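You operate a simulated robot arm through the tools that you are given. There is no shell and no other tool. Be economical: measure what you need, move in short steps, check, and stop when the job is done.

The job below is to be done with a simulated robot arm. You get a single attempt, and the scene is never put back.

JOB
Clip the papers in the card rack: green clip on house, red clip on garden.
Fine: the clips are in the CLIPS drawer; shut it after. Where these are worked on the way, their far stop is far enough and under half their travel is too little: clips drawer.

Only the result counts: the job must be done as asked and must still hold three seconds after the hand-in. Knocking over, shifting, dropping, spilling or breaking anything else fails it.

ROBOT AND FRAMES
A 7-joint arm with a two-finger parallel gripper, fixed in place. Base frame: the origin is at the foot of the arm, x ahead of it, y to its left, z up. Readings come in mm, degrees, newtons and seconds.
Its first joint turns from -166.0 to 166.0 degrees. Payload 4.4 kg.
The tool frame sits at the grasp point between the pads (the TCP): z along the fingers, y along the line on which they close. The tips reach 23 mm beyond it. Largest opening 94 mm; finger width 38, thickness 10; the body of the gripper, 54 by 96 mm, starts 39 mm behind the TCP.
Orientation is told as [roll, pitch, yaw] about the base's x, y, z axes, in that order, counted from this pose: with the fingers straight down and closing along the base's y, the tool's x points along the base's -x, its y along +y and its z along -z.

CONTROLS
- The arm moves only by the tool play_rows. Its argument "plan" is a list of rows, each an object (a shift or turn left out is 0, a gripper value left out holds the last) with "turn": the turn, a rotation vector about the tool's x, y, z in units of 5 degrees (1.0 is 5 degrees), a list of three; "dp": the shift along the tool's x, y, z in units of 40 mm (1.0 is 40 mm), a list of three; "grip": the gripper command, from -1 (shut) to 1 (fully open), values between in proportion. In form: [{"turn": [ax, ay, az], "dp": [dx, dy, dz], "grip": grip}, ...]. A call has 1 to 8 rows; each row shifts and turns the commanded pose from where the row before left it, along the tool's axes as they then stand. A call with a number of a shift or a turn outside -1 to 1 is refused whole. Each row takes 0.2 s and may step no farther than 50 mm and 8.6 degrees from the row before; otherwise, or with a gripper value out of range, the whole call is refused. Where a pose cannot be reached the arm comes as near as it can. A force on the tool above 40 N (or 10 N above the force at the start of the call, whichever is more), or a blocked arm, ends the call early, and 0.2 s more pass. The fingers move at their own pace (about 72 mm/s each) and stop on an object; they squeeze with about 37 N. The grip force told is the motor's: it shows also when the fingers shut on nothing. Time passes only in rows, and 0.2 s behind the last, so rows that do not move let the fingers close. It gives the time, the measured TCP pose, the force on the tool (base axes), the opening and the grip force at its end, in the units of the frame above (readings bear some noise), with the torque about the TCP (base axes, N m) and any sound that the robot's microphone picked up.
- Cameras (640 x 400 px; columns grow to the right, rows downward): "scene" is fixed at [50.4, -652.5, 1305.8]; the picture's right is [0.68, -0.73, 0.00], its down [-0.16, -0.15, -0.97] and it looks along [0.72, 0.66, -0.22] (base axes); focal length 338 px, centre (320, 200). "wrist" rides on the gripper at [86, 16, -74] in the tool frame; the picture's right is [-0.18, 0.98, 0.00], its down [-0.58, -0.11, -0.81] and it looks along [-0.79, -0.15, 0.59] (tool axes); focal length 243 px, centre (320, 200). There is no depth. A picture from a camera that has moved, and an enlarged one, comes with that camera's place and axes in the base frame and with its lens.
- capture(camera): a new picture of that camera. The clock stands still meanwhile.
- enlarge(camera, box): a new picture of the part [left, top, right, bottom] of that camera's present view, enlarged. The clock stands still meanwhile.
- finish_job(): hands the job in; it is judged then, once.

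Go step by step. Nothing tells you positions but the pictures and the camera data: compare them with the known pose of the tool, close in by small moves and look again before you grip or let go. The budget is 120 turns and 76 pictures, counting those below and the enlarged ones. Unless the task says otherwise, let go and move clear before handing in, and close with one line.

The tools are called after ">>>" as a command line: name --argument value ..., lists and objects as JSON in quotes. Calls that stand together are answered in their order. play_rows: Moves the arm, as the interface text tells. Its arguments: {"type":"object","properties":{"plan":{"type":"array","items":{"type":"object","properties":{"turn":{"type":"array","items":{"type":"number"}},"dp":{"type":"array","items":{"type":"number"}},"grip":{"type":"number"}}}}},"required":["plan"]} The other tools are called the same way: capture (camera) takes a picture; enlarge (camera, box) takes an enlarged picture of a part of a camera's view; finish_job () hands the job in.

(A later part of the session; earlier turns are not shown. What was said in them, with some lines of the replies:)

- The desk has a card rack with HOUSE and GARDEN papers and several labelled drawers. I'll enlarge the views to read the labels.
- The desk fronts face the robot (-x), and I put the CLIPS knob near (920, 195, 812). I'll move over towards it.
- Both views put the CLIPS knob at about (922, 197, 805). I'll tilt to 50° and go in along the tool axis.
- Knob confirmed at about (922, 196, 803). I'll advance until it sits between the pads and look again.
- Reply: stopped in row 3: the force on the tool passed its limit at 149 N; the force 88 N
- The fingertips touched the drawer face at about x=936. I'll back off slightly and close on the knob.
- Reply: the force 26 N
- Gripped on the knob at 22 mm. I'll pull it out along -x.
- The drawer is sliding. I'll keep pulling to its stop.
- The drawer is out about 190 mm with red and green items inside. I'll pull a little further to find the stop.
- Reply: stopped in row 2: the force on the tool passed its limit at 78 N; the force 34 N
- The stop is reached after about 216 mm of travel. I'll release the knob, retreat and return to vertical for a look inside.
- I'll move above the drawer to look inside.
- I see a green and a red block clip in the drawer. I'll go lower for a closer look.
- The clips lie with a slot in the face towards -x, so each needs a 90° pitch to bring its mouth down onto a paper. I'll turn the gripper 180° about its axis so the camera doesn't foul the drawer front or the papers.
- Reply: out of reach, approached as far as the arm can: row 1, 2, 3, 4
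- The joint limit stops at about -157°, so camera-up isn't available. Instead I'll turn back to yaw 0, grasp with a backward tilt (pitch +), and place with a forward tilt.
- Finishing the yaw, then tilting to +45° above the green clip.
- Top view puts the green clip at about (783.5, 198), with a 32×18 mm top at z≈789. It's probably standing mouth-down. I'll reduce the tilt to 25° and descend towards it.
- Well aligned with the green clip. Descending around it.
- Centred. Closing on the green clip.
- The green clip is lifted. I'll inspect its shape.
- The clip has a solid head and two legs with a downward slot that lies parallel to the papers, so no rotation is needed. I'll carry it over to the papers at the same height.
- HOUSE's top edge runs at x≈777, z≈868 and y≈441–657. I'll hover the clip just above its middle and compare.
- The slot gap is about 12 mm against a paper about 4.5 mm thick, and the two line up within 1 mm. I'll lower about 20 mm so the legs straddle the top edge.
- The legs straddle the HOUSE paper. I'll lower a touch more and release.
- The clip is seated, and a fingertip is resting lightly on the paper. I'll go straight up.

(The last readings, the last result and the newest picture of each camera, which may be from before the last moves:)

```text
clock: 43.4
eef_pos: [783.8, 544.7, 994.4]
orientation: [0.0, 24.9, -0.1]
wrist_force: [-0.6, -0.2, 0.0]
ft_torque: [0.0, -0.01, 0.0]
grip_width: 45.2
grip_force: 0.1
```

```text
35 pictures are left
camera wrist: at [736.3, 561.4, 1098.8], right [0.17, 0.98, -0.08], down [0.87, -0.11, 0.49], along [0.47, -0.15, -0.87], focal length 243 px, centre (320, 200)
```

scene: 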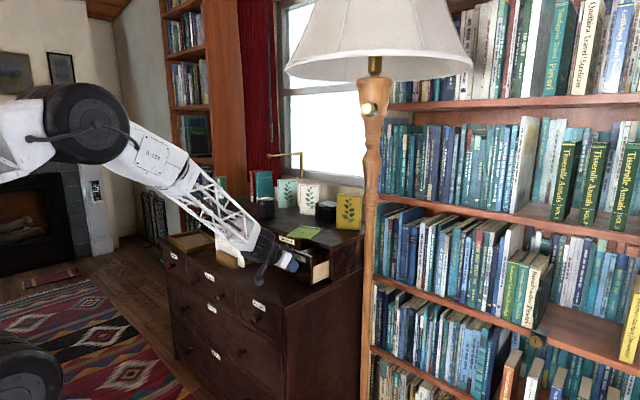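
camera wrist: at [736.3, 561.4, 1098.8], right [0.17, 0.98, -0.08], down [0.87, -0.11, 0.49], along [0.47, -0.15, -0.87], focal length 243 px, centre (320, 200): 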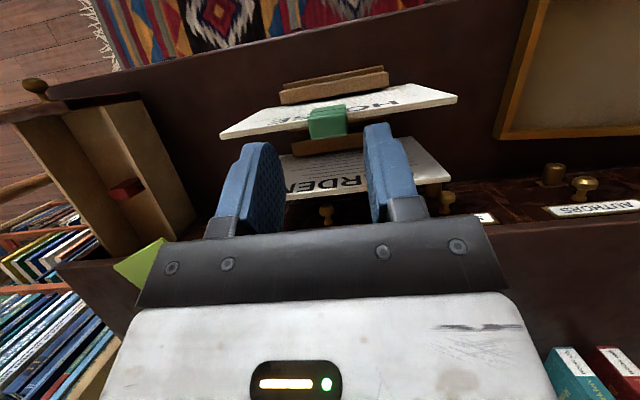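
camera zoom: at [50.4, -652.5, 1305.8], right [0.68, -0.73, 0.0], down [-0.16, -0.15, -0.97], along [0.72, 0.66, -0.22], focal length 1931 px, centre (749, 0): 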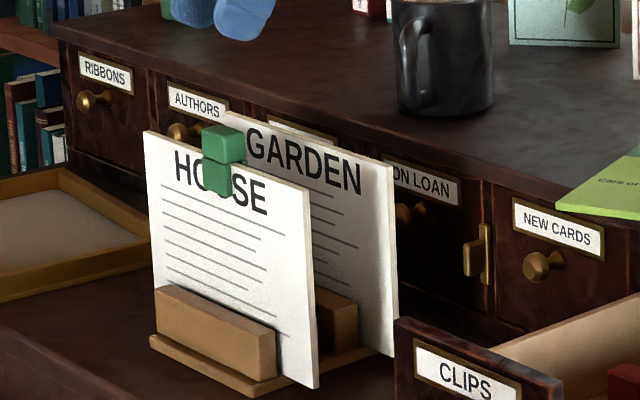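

Green is on HOUSE. Next I'll go back over the drawer for red, with the tool vertical.

>>> play_rows --plan '[{"dp": [0, -1, 0]}, {"dp": [0, -1, 0]}, {"dp": [0, -1, 0]}, {"dp": [0, -1, 0], "turn": [0, -1, 0], "grip": 0.3}, {"dp": [0, -1, 0], "turn": [0, -1, 0]}, {"dp": [0, -1, 0], "turn": [0, -1, 0]}, {"dp": [0, -1, 0], "turn": [0, -1, 0]}, {"dp": [0, -1, 0], "turn": [0, -1, 0]}]'

>>> play_rows --plan '[{"dp": [-0.75, -0.35, 0.5]}, {"dp": [-0.75, -0.35, 0.9]}, {"dp": [0, 0, 1]}]'

>>> capture --camera "wrist"

```text
clock: 45.2
eef_pos: [785.9, 226.2, 994.2]
orientation: [0.0, -0.1, 0.0]
wrist_force: [-0.1, -0.2, 0.5]
ft_torque: [0.02, 0.01, 0.01]
grip_width: 61.3
grip_force: 0.0
```

```text
clock: 46.0
eef_pos: [844.5, 198.7, 899.7]
orientation: [0.0, -0.1, 0.0]
wrist_force: [-0.9, -0.2, 0.2]
ft_torque: [-0.02, 0.03, 0.02]
grip_width: 60.8
grip_force: 0.0
```

```text
34 pictures are left
camera wrist: at [758.2, 214.8, 973.6], right [0.18, 0.98, 0.0], down [0.58, -0.11, 0.81], along [0.79, -0.15, -0.59], focal length 243 px, centre (320, 200)
```

wrist: 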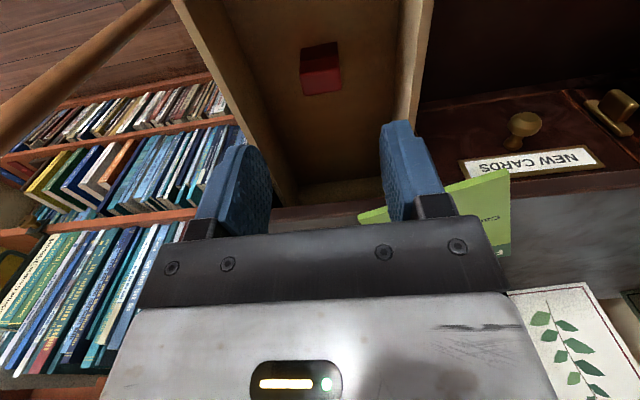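

>>> enlarge --camera "wrist" --box '[270, 20, 370, 120]'

```text
4.00 times, centred on (320, 70) of wrist
camera zoom: at [758.2, 214.8, 973.6], right [0.18, 0.98, 0.0], down [0.58, -0.11, 0.81], along [0.79, -0.15, -0.59], focal length 970 px, centre (320, 720)
```

zoom: 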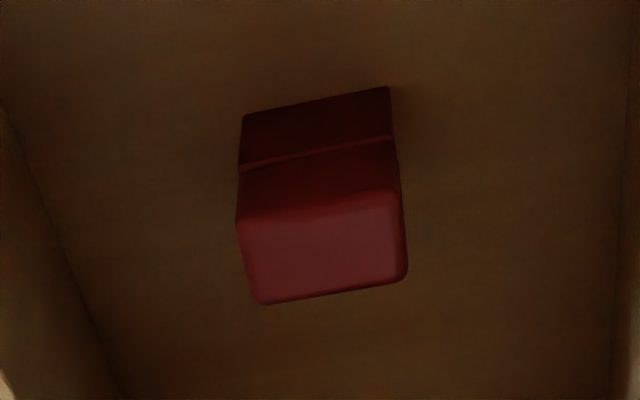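

Red clip's top is centred at about (853, 198, 789). I'll descend to grip just its head.

>>> play_rows --plan '[{"dp": [-0.07, -0.006, 0.95]}, {"dp": [-0.07, -0.006, 0.95]}, {"dp": [-0.07, -0.006, 0.84]}]'

>>> capture --camera "wrist"

```text
clock: 46.8
eef_pos: [854.3, 198.8, 786.5]
orientation: [-0.1, -0.1, 0.0]
wrist_force: [-0.6, 0.4, 0.1]
ft_torque: [-0.03, 0.02, -0.01]
grip_width: 61.1
grip_force: 0.1
```

```text
32 pictures are left
camera wrist: at [766.6, 215.2, 861.9], right [0.18, 0.98, 0.0], down [0.58, -0.11, 0.81], along [0.79, -0.15, -0.59], focal length 243 px, centre (320, 200)
```

wrist: 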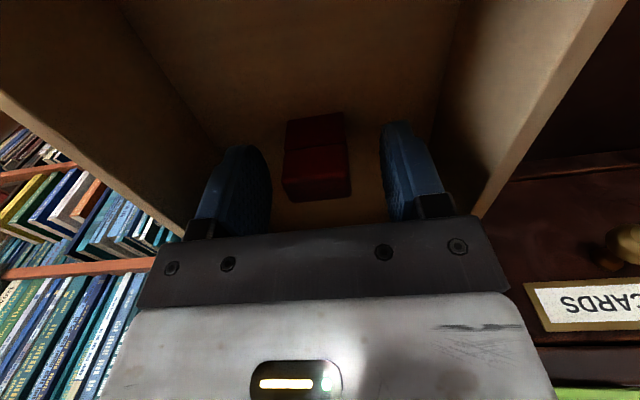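

Centred well. I'll raise 3 mm, grip and lift.

>>> play_rows --plan '[{"dp": [0, -0.03, -0.08]}, {"grip": -1}, {"grip": -1}, {"grip": -1}, {"grip": -1}]'

>>> play_rows --plan '[{"dp": [0, 0, -0.5]}, {"dp": [0, 0, -1]}, {"dp": [0, 0, -1]}, {"dp": [0, 0, -1]}, {"dp": [0, 0, -1]}]'

>>> enlarge --camera "wrist" --box '[200, 60, 440, 210]'

```text
clock: 48.0
eef_pos: [854.1, 196.1, 790.7]
orientation: [0.0, -0.1, 0.0]
wrist_force: [0.2, -0.3, -0.1]
ft_torque: [-0.04, 0.0, 0.03]
grip_width: 31.0
grip_force: 37.5
```

```text
clock: 49.2
eef_pos: [851.8, 197.1, 971.7]
orientation: [0.0, 0.0, 0.1]
wrist_force: [0.2, -0.5, -1.3]
ft_torque: [-0.04, 0.03, 0.07]
grip_width: 31.0
grip_force: 36.8
```

```text
2.67 times, centred on (320, 135) of wrist
camera zoom: at [764.5, 213.1, 1046.7], right [0.18, 0.98, 0.0], down [0.58, -0.11, 0.81], along [0.79, -0.15, -0.59], focal length 647 px, centre (320, 373)
```

zoom: 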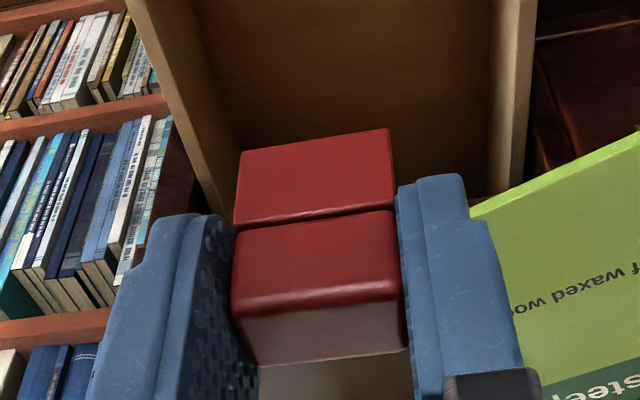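

The red clip is held. I'll carry it over to GARDEN at about y=497.

>>> play_rows --plan '[{"dp": [0.02, 0.94, -0.05]}, {"dp": [0.02, 0.94, -0.05]}, {"dp": [0.02, 0.94, -0.03]}, {"dp": [0.02, 0.94, 0]}, {"dp": [0.02, 0.94, 0]}, {"dp": [0.02, 0.94, 0]}, {"dp": [0, 0.94, 0]}, {"dp": [0, 0.94, 0]}]'

>>> capture --camera "wrist"

>>> enlarge --camera "scene" --box '[190, 170, 310, 250]'

```text
clock: 51.0
eef_pos: [848.9, 498.1, 977.1]
orientation: [-0.1, -0.2, 0.1]
wrist_force: [0.0, 0.0, -0.1]
ft_torque: [-0.01, -0.01, 0.01]
grip_width: 30.7
grip_force: 36.8
```

```text
30 pictures are left
camera wrist: at [761.7, 514.7, 1051.2], right [0.18, 0.98, 0.0], down [0.58, -0.11, 0.81], along [0.79, -0.15, -0.59], focal length 243 px, centre (320, 200)
```

wrist: 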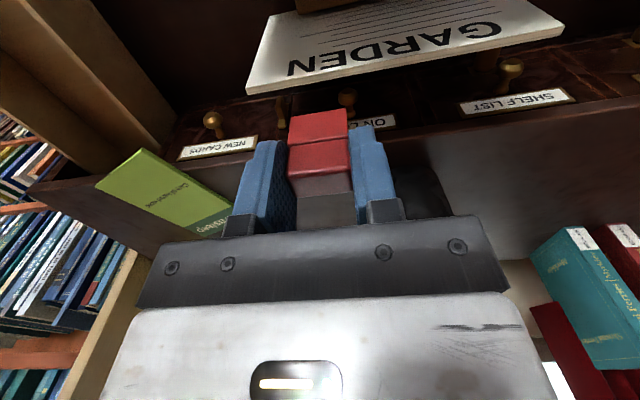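

```text
5.00 times, centred on (250, 210) of scene
camera zoom: at [50.4, -652.5, 1305.8], right [0.68, -0.73, 0.0], down [-0.16, -0.15, -0.97], along [0.72, 0.66, -0.22], focal length 1690 px, centre (670, 150)
```

zoom: 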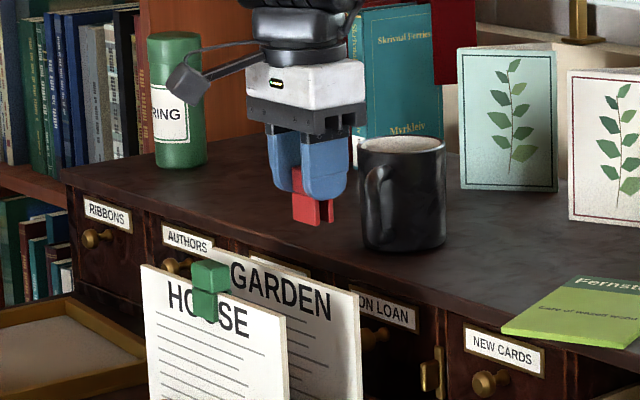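

Garden's top edge is at x≈845, z≈881. I'll lower to a close hover and compare.

>>> play_rows --plan '[{"dp": [0.05, 0, 0.4]}, {"dp": [0.02, 0, 0.4]}]'

>>> enlarge --camera "scene" --box '[240, 208, 264, 224]'

>>> enlarge --camera "wrist" --box '[200, 0, 440, 150]'

```text
clock: 51.6
eef_pos: [844.5, 497.3, 944.6]
orientation: [0.0, -0.1, 0.0]
wrist_force: [-0.3, 0.6, 0.1]
ft_torque: [0.03, 0.0, 0.03]
grip_width: 31.0
grip_force: 37.5
```

```text
16.00 times, centred on (252, 216) of scene
camera zoom: at [50.4, -652.5, 1305.8], right [0.68, -0.73, 0.0], down [-0.16, -0.15, -0.97], along [0.72, 0.66, -0.22], focal length 5407 px, centre (1408, -56)
```

zoom: 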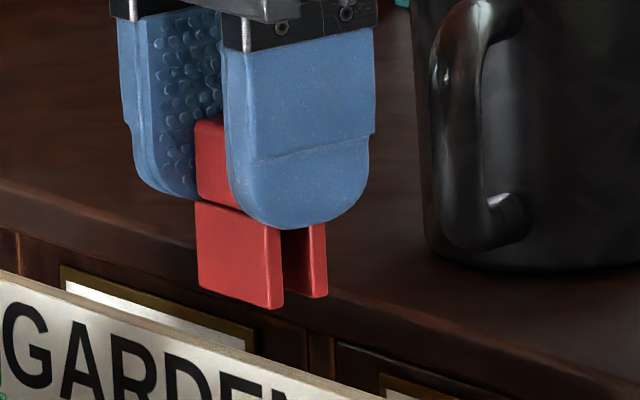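

```text
2.67 times, centred on (320, 75) of wrist
camera zoom: at [757.9, 513.6, 1019.4], right [0.18, 0.98, 0.0], down [0.58, -0.11, 0.81], along [0.79, -0.15, -0.59], focal length 647 px, centre (320, 533)
```

zoom: 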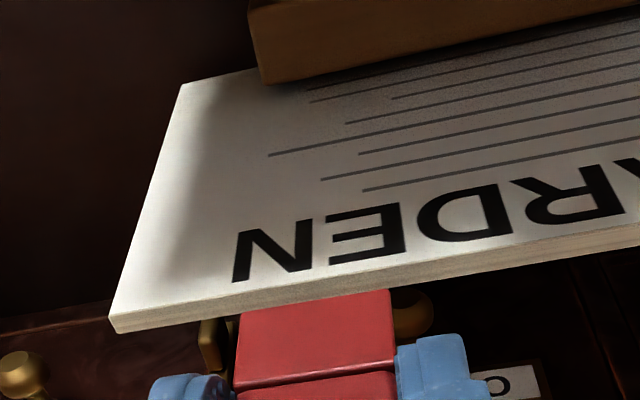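

>>> enlarge --camera "scene" --box '[242, 213, 266, 229]'

```text
16.00 times, centred on (254, 221) of scene
camera zoom: at [50.4, -652.5, 1305.8], right [0.68, -0.73, 0.0], down [-0.16, -0.15, -0.97], along [0.72, 0.66, -0.22], focal length 5407 px, centre (1376, -136)
```

zoom: 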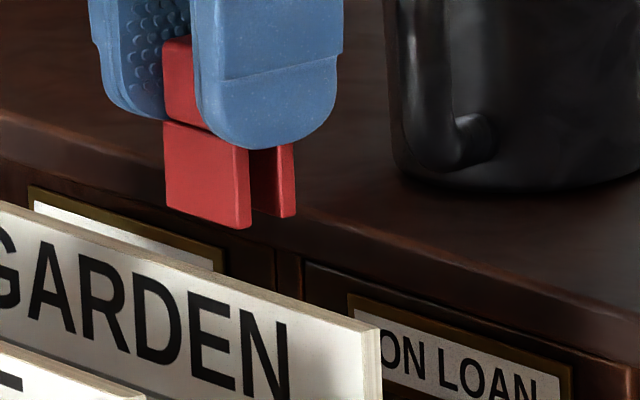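

Wrist says about 0–2 mm off, while scene suggests GARDEN is a few mm further in x. I'll shift +2.5 mm, lower to just above the edge and check again.

>>> play_rows --plan '[{"dp": [-0.065, 0, 0.17]}, {"dp": [0, 0, 0.17]}]'

>>> enlarge --camera "scene" --box '[242, 215, 266, 231]'

>>> enlarge --camera "wrist" --box '[240, 50, 400, 150]'

```text
clock: 52.2
eef_pos: [845.5, 496.3, 931.8]
orientation: [0.0, -0.1, 0.0]
wrist_force: [0.6, 0.3, 0.0]
ft_torque: [0.03, 0.0, 0.0]
grip_width: 31.2
grip_force: 37.2
```

```text
16.00 times, centred on (254, 223) of scene
camera zoom: at [50.4, -652.5, 1305.8], right [0.68, -0.73, 0.0], down [-0.16, -0.15, -0.97], along [0.72, 0.66, -0.22], focal length 5407 px, centre (1376, -168)
```

zoom: 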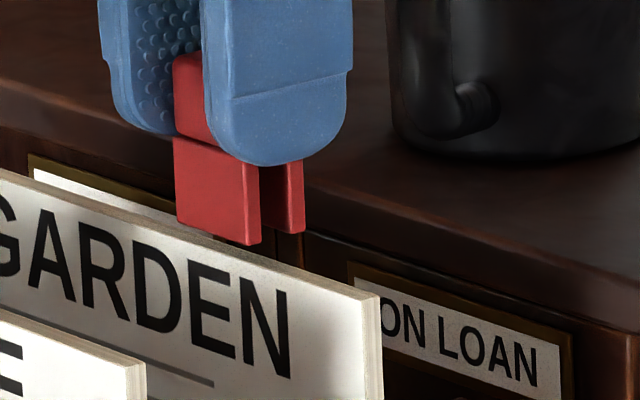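

```text
4.00 times, centred on (320, 100) of wrist
camera zoom: at [760.2, 513.5, 1005.8], right [0.18, 0.98, 0.0], down [0.58, -0.11, 0.81], along [0.79, -0.15, -0.59], focal length 970 px, centre (320, 600)
```

zoom: 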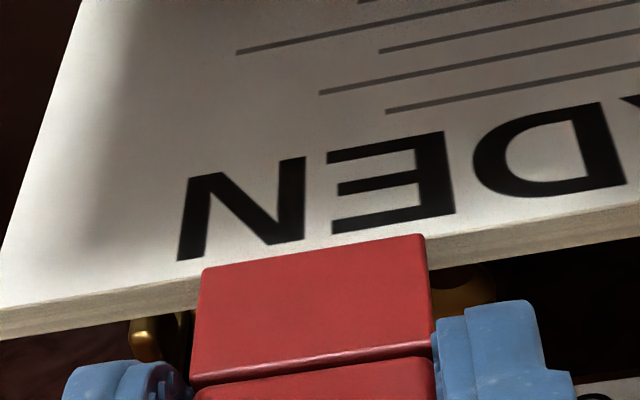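

All checks combined, the slot is centred within a couple of mm. I'll lower 5 mm to edge level and check before engaging.

>>> play_rows --plan '[{"dp": [0, 0, 0.125]}]'

>>> enlarge --camera "scene" --box '[242, 215, 266, 231]'

>>> enlarge --camera "wrist" --box '[240, 50, 400, 150]'

```text
clock: 52.6
eef_pos: [847.3, 496.6, 927.2]
orientation: [0.0, -0.1, -0.1]
wrist_force: [0.7, -0.3, -0.1]
ft_torque: [0.01, 0.02, -0.03]
grip_width: 31.0
grip_force: 36.1
```

```text
16.00 times, centred on (254, 223) of scene
camera zoom: at [50.4, -652.5, 1305.8], right [0.68, -0.73, 0.0], down [-0.16, -0.15, -0.97], along [0.72, 0.66, -0.22], focal length 5407 px, centre (1376, -168)
```

zoom: 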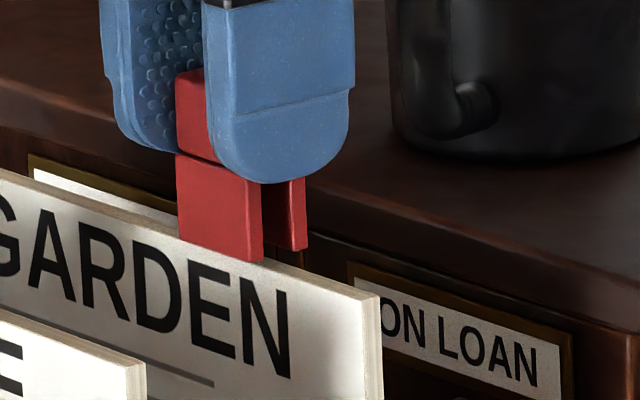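

```text
4.00 times, centred on (320, 100) of wrist
camera zoom: at [760.4, 513.3, 1001.1], right [0.18, 0.98, 0.0], down [0.58, -0.11, 0.81], along [0.79, -0.15, -0.59], focal length 970 px, centre (320, 600)
```

zoom: 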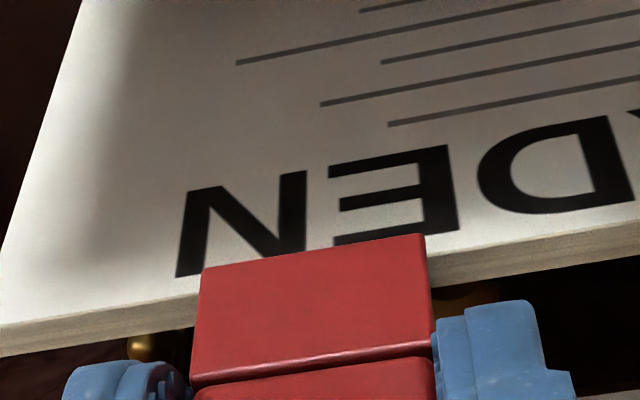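

Front leg is about 6 mm ahead of the paper face, as wanted. I'll nudge 0.7 mm towards -x and lower 8 mm.

>>> play_rows --plan '[{"dp": [0.018, 0, 0.1]}, {"dp": [0, 0, 0.1]}]'

>>> enlarge --camera "scene" --box '[242, 215, 266, 231]'

```text
clock: 53.2
eef_pos: [845.5, 496.5, 917.2]
orientation: [0.1, 0.0, -0.1]
wrist_force: [0.1, 0.3, -0.5]
ft_torque: [-0.02, -0.02, 0.01]
grip_width: 30.7
grip_force: 36.9
```

```text
16.00 times, centred on (254, 223) of scene
camera zoom: at [50.4, -652.5, 1305.8], right [0.68, -0.73, 0.0], down [-0.16, -0.15, -0.97], along [0.72, 0.66, -0.22], focal length 5407 px, centre (1376, -168)
```

zoom: 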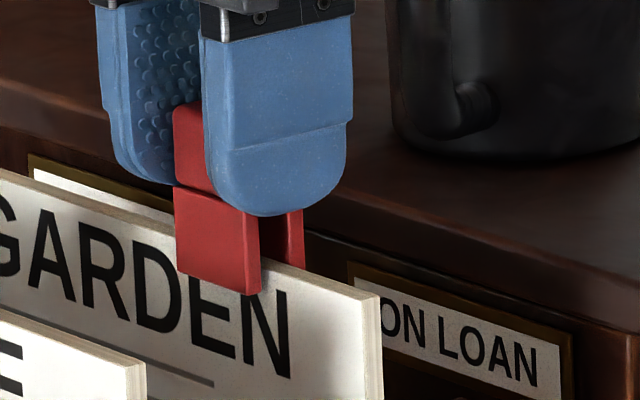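

The legs straddle the GARDEN edge with no force. I'll lower 8 mm more and release.

>>> play_rows --plan '[{"dp": [0, 0, 0.1]}, {"dp": [0, 0, 0.1]}, {}, {"grip": -0.2}, {"grip": -0.05}, {"grip": -0.05}]'

>>> enlarge --camera "scene" --box '[242, 215, 266, 231]'

```text
clock: 54.6
eef_pos: [845.8, 496.9, 911.4]
orientation: [0.0, -0.1, 0.0]
wrist_force: [0.4, -0.8, 0.7]
ft_torque: [0.0, -0.01, -0.03]
grip_width: 44.4
grip_force: 0.0
```

```text
16.00 times, centred on (254, 223) of scene
camera zoom: at [50.4, -652.5, 1305.8], right [0.68, -0.73, 0.0], down [-0.16, -0.15, -0.97], along [0.72, 0.66, -0.22], focal length 5407 px, centre (1376, -168)
```

zoom: 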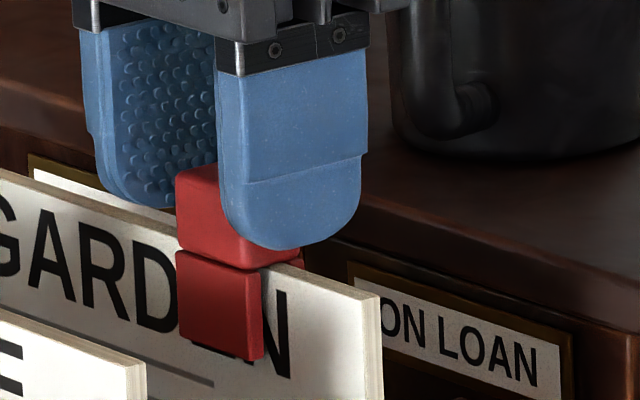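

Red dropped onto GARDEN and is seated. I'll go straight up and then clear.

>>> play_rows --plan '[{"dp": [0, 0, -0.5]}, {"dp": [0, 0, -1]}, {"dp": [0, 0, -1]}]'

>>> play_rows --plan '[{"dp": [0.6, -1, 0], "grip": -1}, {"dp": [0.6, -1, 0]}, {"dp": [0.6, -1, 0]}, {"dp": [0.6, -1, 0]}, {"dp": [0.6, -1, 0]}, {"dp": [0.6, -1, 0]}, {"dp": [0.6, -1, 0]}, {"dp": [0.6, -0.5, 0]}]'

>>> enlarge --camera "scene" --box '[190, 190, 340, 290]'

```text
clock: 55.4
eef_pos: [844.3, 498.2, 1008.9]
orientation: [0.0, -0.1, 0.0]
wrist_force: [-0.9, 0.6, -0.6]
ft_torque: [0.01, 0.01, -0.02]
grip_width: 44.8
grip_force: 0.1
```

```text
clock: 57.2
eef_pos: [654.2, 197.2, 1011.3]
orientation: [0.0, -0.1, 0.0]
wrist_force: [-0.3, -0.7, -1.0]
ft_torque: [0.0, -0.02, 0.03]
grip_width: 0.0
grip_force: 36.4
```

```text
4.00 times, centred on (265, 240) of scene
camera zoom: at [50.4, -652.5, 1305.8], right [0.68, -0.73, 0.0], down [-0.16, -0.15, -0.97], along [0.72, 0.66, -0.22], focal length 1352 px, centre (540, 40)
```

zoom: 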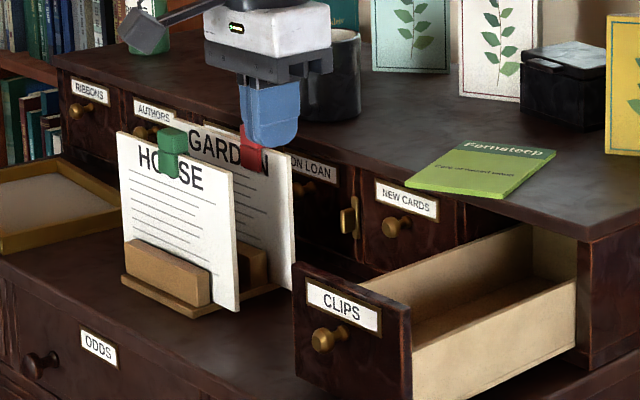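

Both clips are on their papers. To shut the drawer I'll re-grip the knob with the same -50° tilt and push it back in.

>>> play_rows --plan '[{"dp": [0.7, 0, 0], "grip": 0.3}, {"dp": [0.65, 0, 0]}, {"turn": [0, -1, 0]}, {"turn": [0, -1, 0]}, {"turn": [0, -1, 0]}, {"turn": [0, -1, 0]}, {"turn": [0, -1, 0]}, {"turn": [0, -1, 0]}]'

>>> play_rows --plan '[{"turn": [0, -1, 0]}, {"turn": [0, -1, 0]}, {"turn": [0, -1, 0]}, {"turn": [0, -1, 0]}, {"dp": [0.8, 0, 0.6]}, {"dp": [0.8, 0, 0.6]}, {"dp": [0.8, 0, 0.6]}]'

>>> capture --camera "wrist"

```text
clock: 59.0
eef_pos: [600.1, 196.6, 1009.3]
orientation: [0.1, -30.1, 0.0]
wrist_force: [0.2, 0.4, 1.2]
ft_torque: [0.01, 0.01, -0.03]
grip_width: 61.2
grip_force: 0.1
```

```text
clock: 60.6
eef_pos: [594.8, 197.5, 888.9]
orientation: [0.0, -50.1, 0.0]
wrist_force: [-0.5, 0.3, -0.1]
ft_torque: [-0.06, -0.05, -0.04]
grip_width: 60.9
grip_force: 0.0
```

```text
18 pictures are left
camera wrist: at [482.2, 213.8, 871.4], right [0.12, 0.98, 0.14], down [-0.25, -0.11, 0.96], along [0.96, -0.15, 0.23], focal length 243 px, centre (320, 200)
```

wrist: 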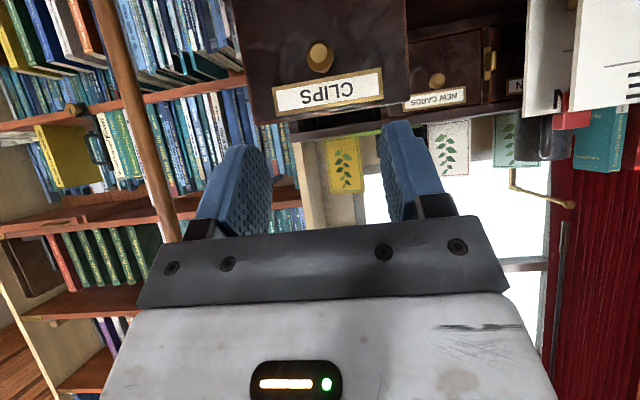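

Approaching the knob at (686, 196, 806).

>>> play_rows --plan '[{"dp": [0.04, -0.01, 1]}, {"dp": [0.04, -0.01, 1]}, {"dp": [0.04, -0.01, 1]}]'

>>> capture --camera "wrist"

```text
clock: 61.4
eef_pos: [682.7, 196.0, 808.8]
orientation: [0.0, -50.1, 0.0]
wrist_force: [-0.4, 0.3, -0.4]
ft_torque: [-0.02, -0.04, -0.02]
grip_width: 61.1
grip_force: 0.0
```

```text
17 pictures are left
camera wrist: at [569.6, 212.8, 791.5], right [0.12, 0.98, 0.14], down [-0.25, -0.11, 0.96], along [0.96, -0.15, 0.23], focal length 243 px, centre (320, 200)
```

wrist: 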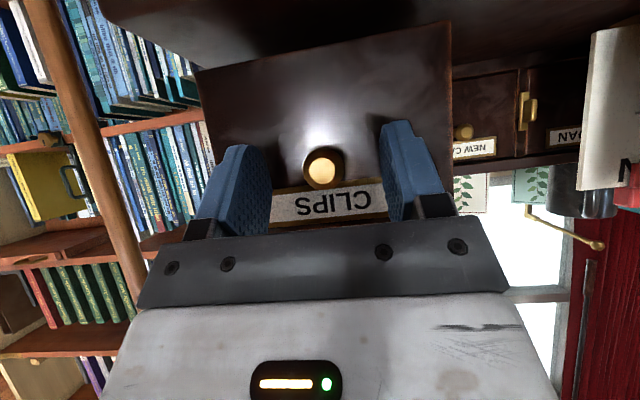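

>>> play_rows --plan '[{"grip": -1}, {"grip": -1}, {"grip": -1}, {"grip": -1}]'

>>> play_rows --plan '[{"dp": [-0.3215, 0, 0.383]}, {"dp": [-0.3215, 0, 0.383]}, {"dp": [-0.3215, 0, 0.383]}, {"dp": [-0.3215, 0, 0.383]}, {"dp": [-0.3215, 0, 0.383]}, {"dp": [-0.3215, 0, 0.383]}, {"dp": [-0.3215, 0, 0.383]}, {"dp": [-0.3215, 0, 0.383]}]'

```text
clock: 62.5
eef_pos: [681.8, 197.1, 810.5]
orientation: [0.0, -50.0, 0.2]
wrist_force: [11.9, 6.7, -3.9]
ft_torque: [0.08, 0.06, 0.04]
grip_width: 21.8
grip_force: 44.8
stopped in row 4: the force on the tool passed its limit at 41 N (the readings are from after the stop); the commanded pose is now the measured one
```

```text
clock: 64.3
eef_pos: [843.5, 198.5, 809.9]
orientation: [0.1, -50.1, 0.0]
wrist_force: [-1.5, -3.4, -3.7]
ft_torque: [-0.13, -0.6, 0.06]
grip_width: 21.7
grip_force: 45.1
```

The drawer is sliding in. Pushing the rest of the way to the stop.

>>> play_rows --plan '[{"dp": [-0.241, 0, 0.287]}, {"dp": [-0.241, 0, 0.287]}, {"dp": [-0.16, 0, 0.19]}, {"dp": [-0.08, 0, 0.096]}, {"dp": [-0.08, 0, 0.096]}, {"dp": [-0.08, 0, 0.096]}]'

>>> enlarge --camera "scene" --box '[210, 200, 370, 300]'

```text
clock: 65.7
eef_pos: [897.7, 197.4, 808.8]
orientation: [0.0, -50.0, 0.1]
wrist_force: [-24.0, -26.9, 1.1]
ft_torque: [-0.09, 0.07, -0.37]
grip_width: 21.6
grip_force: 44.4
```

```text
4.00 times, centred on (290, 250) of scene
camera zoom: at [50.4, -652.5, 1305.8], right [0.68, -0.73, 0.0], down [-0.16, -0.15, -0.97], along [0.72, 0.66, -0.22], focal length 1352 px, centre (440, 0)
```

zoom: 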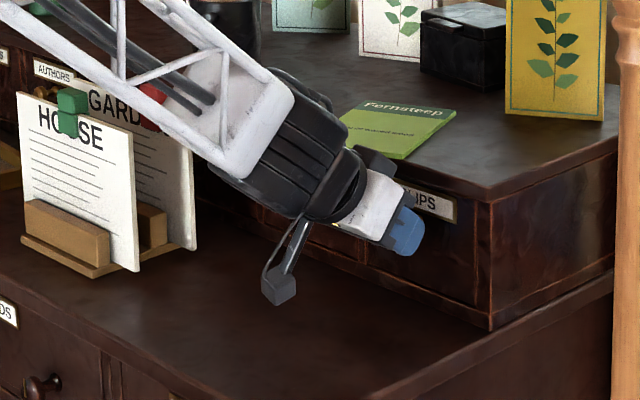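

Resistance shows the stop is reached. One more small push, then release and retreat.

>>> play_rows --plan '[{"dp": [-0.06, -0.02, 0.075]}]'

>>> play_rows --plan '[{"grip": 0}, {"grip": 0}, {"grip": 0.2}, {"dp": [0, 0, -0.6]}, {"dp": [0, 0, -1]}, {"dp": [0, 0, -1]}, {"dp": [0, 0, -1]}, {"dp": [0, 0, -1]}]'

>>> capture --camera "wrist"

>>> enlarge --camera "scene" --box '[200, 190, 360, 290]'

```text
clock: 66.0
eef_pos: [897.6, 196.9, 809.3]
orientation: [0.0, -49.9, 0.1]
wrist_force: [-25.8, -10.7, 13.4]
ft_torque: [-0.13, -0.09, -0.25]
grip_width: 21.8
grip_force: 44.9
stopped in row 1: the force on the tool passed its limit at 52 N (the readings are from after the stop); the commanded pose is now the measured one
```

```text
clock: 67.8
eef_pos: [755.2, 197.9, 928.1]
orientation: [0.0, -49.9, 0.0]
wrist_force: [0.5, -0.1, -0.7]
ft_torque: [0.04, -0.01, 0.04]
grip_width: 56.2
grip_force: 0.0
```

```text
15 pictures are left
camera wrist: at [642.5, 213.9, 910.0], right [0.12, 0.98, 0.14], down [-0.24, -0.11, 0.96], along [0.96, -0.15, 0.23], focal length 243 px, centre (320, 200)
```

wrist: 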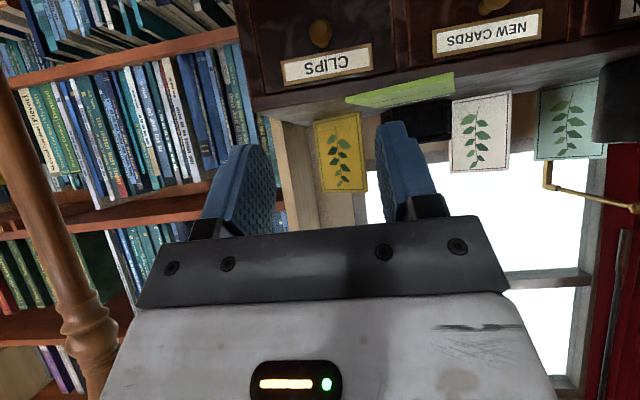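

```text
4.00 times, centred on (280, 240) of scene
camera zoom: at [50.4, -652.5, 1305.8], right [0.68, -0.73, 0.0], down [-0.16, -0.15, -0.97], along [0.72, 0.66, -0.22], focal length 1352 px, centre (480, 40)
```

zoom: 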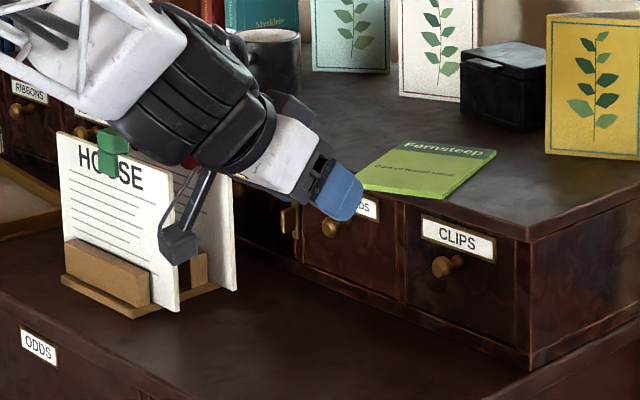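

Drawer is shut. I'll move the arm further back and take a last look at the clips.

>>> play_rows --plan '[{"dp": [0, 0, -1]}, {"dp": [0, 0, -1]}, {"dp": [0, -0.5, -1]}, {"dp": [0, -0.5, -1]}, {"dp": [0, 0, -1]}]'

>>> enlarge --camera "scene" --box '[200, 190, 360, 290]'

```text
clock: 69.0
eef_pos: [603.6, 156.4, 1056.2]
orientation: [0.1, -50.0, 0.1]
wrist_force: [-0.2, -0.1, -0.1]
ft_torque: [-0.01, 0.0, 0.02]
grip_width: 56.3
grip_force: 0.1
```

```text
4.00 times, centred on (280, 240) of scene
camera zoom: at [50.4, -652.5, 1305.8], right [0.68, -0.73, 0.0], down [-0.16, -0.15, -0.97], along [0.72, 0.66, -0.22], focal length 1352 px, centre (480, 40)
```

zoom: 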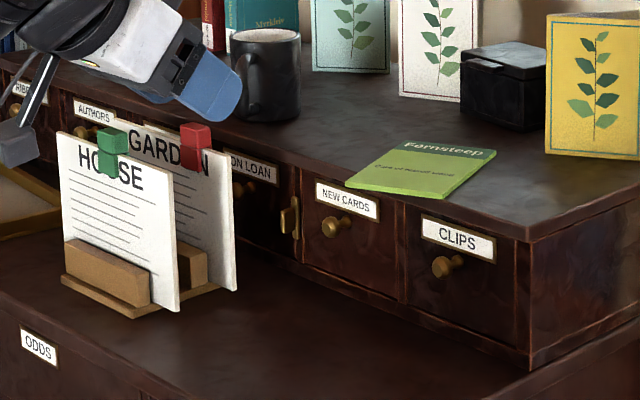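

The green clip is on HOUSE, the red clip is on GARDEN, the CLIPS drawer is shut and the arm is clear. Handing in.

>>> finish_job

```text
The job is handed in.
```

The green clip is on HOUSE, the red clip is on GARDEN, and the CLIPS drawer is shut. While I released the green clip, a fingertip rested on the HOUSE paper (about 13 N) and may have moved it a millimetre or two. It looked upright in the rack in the last picture.
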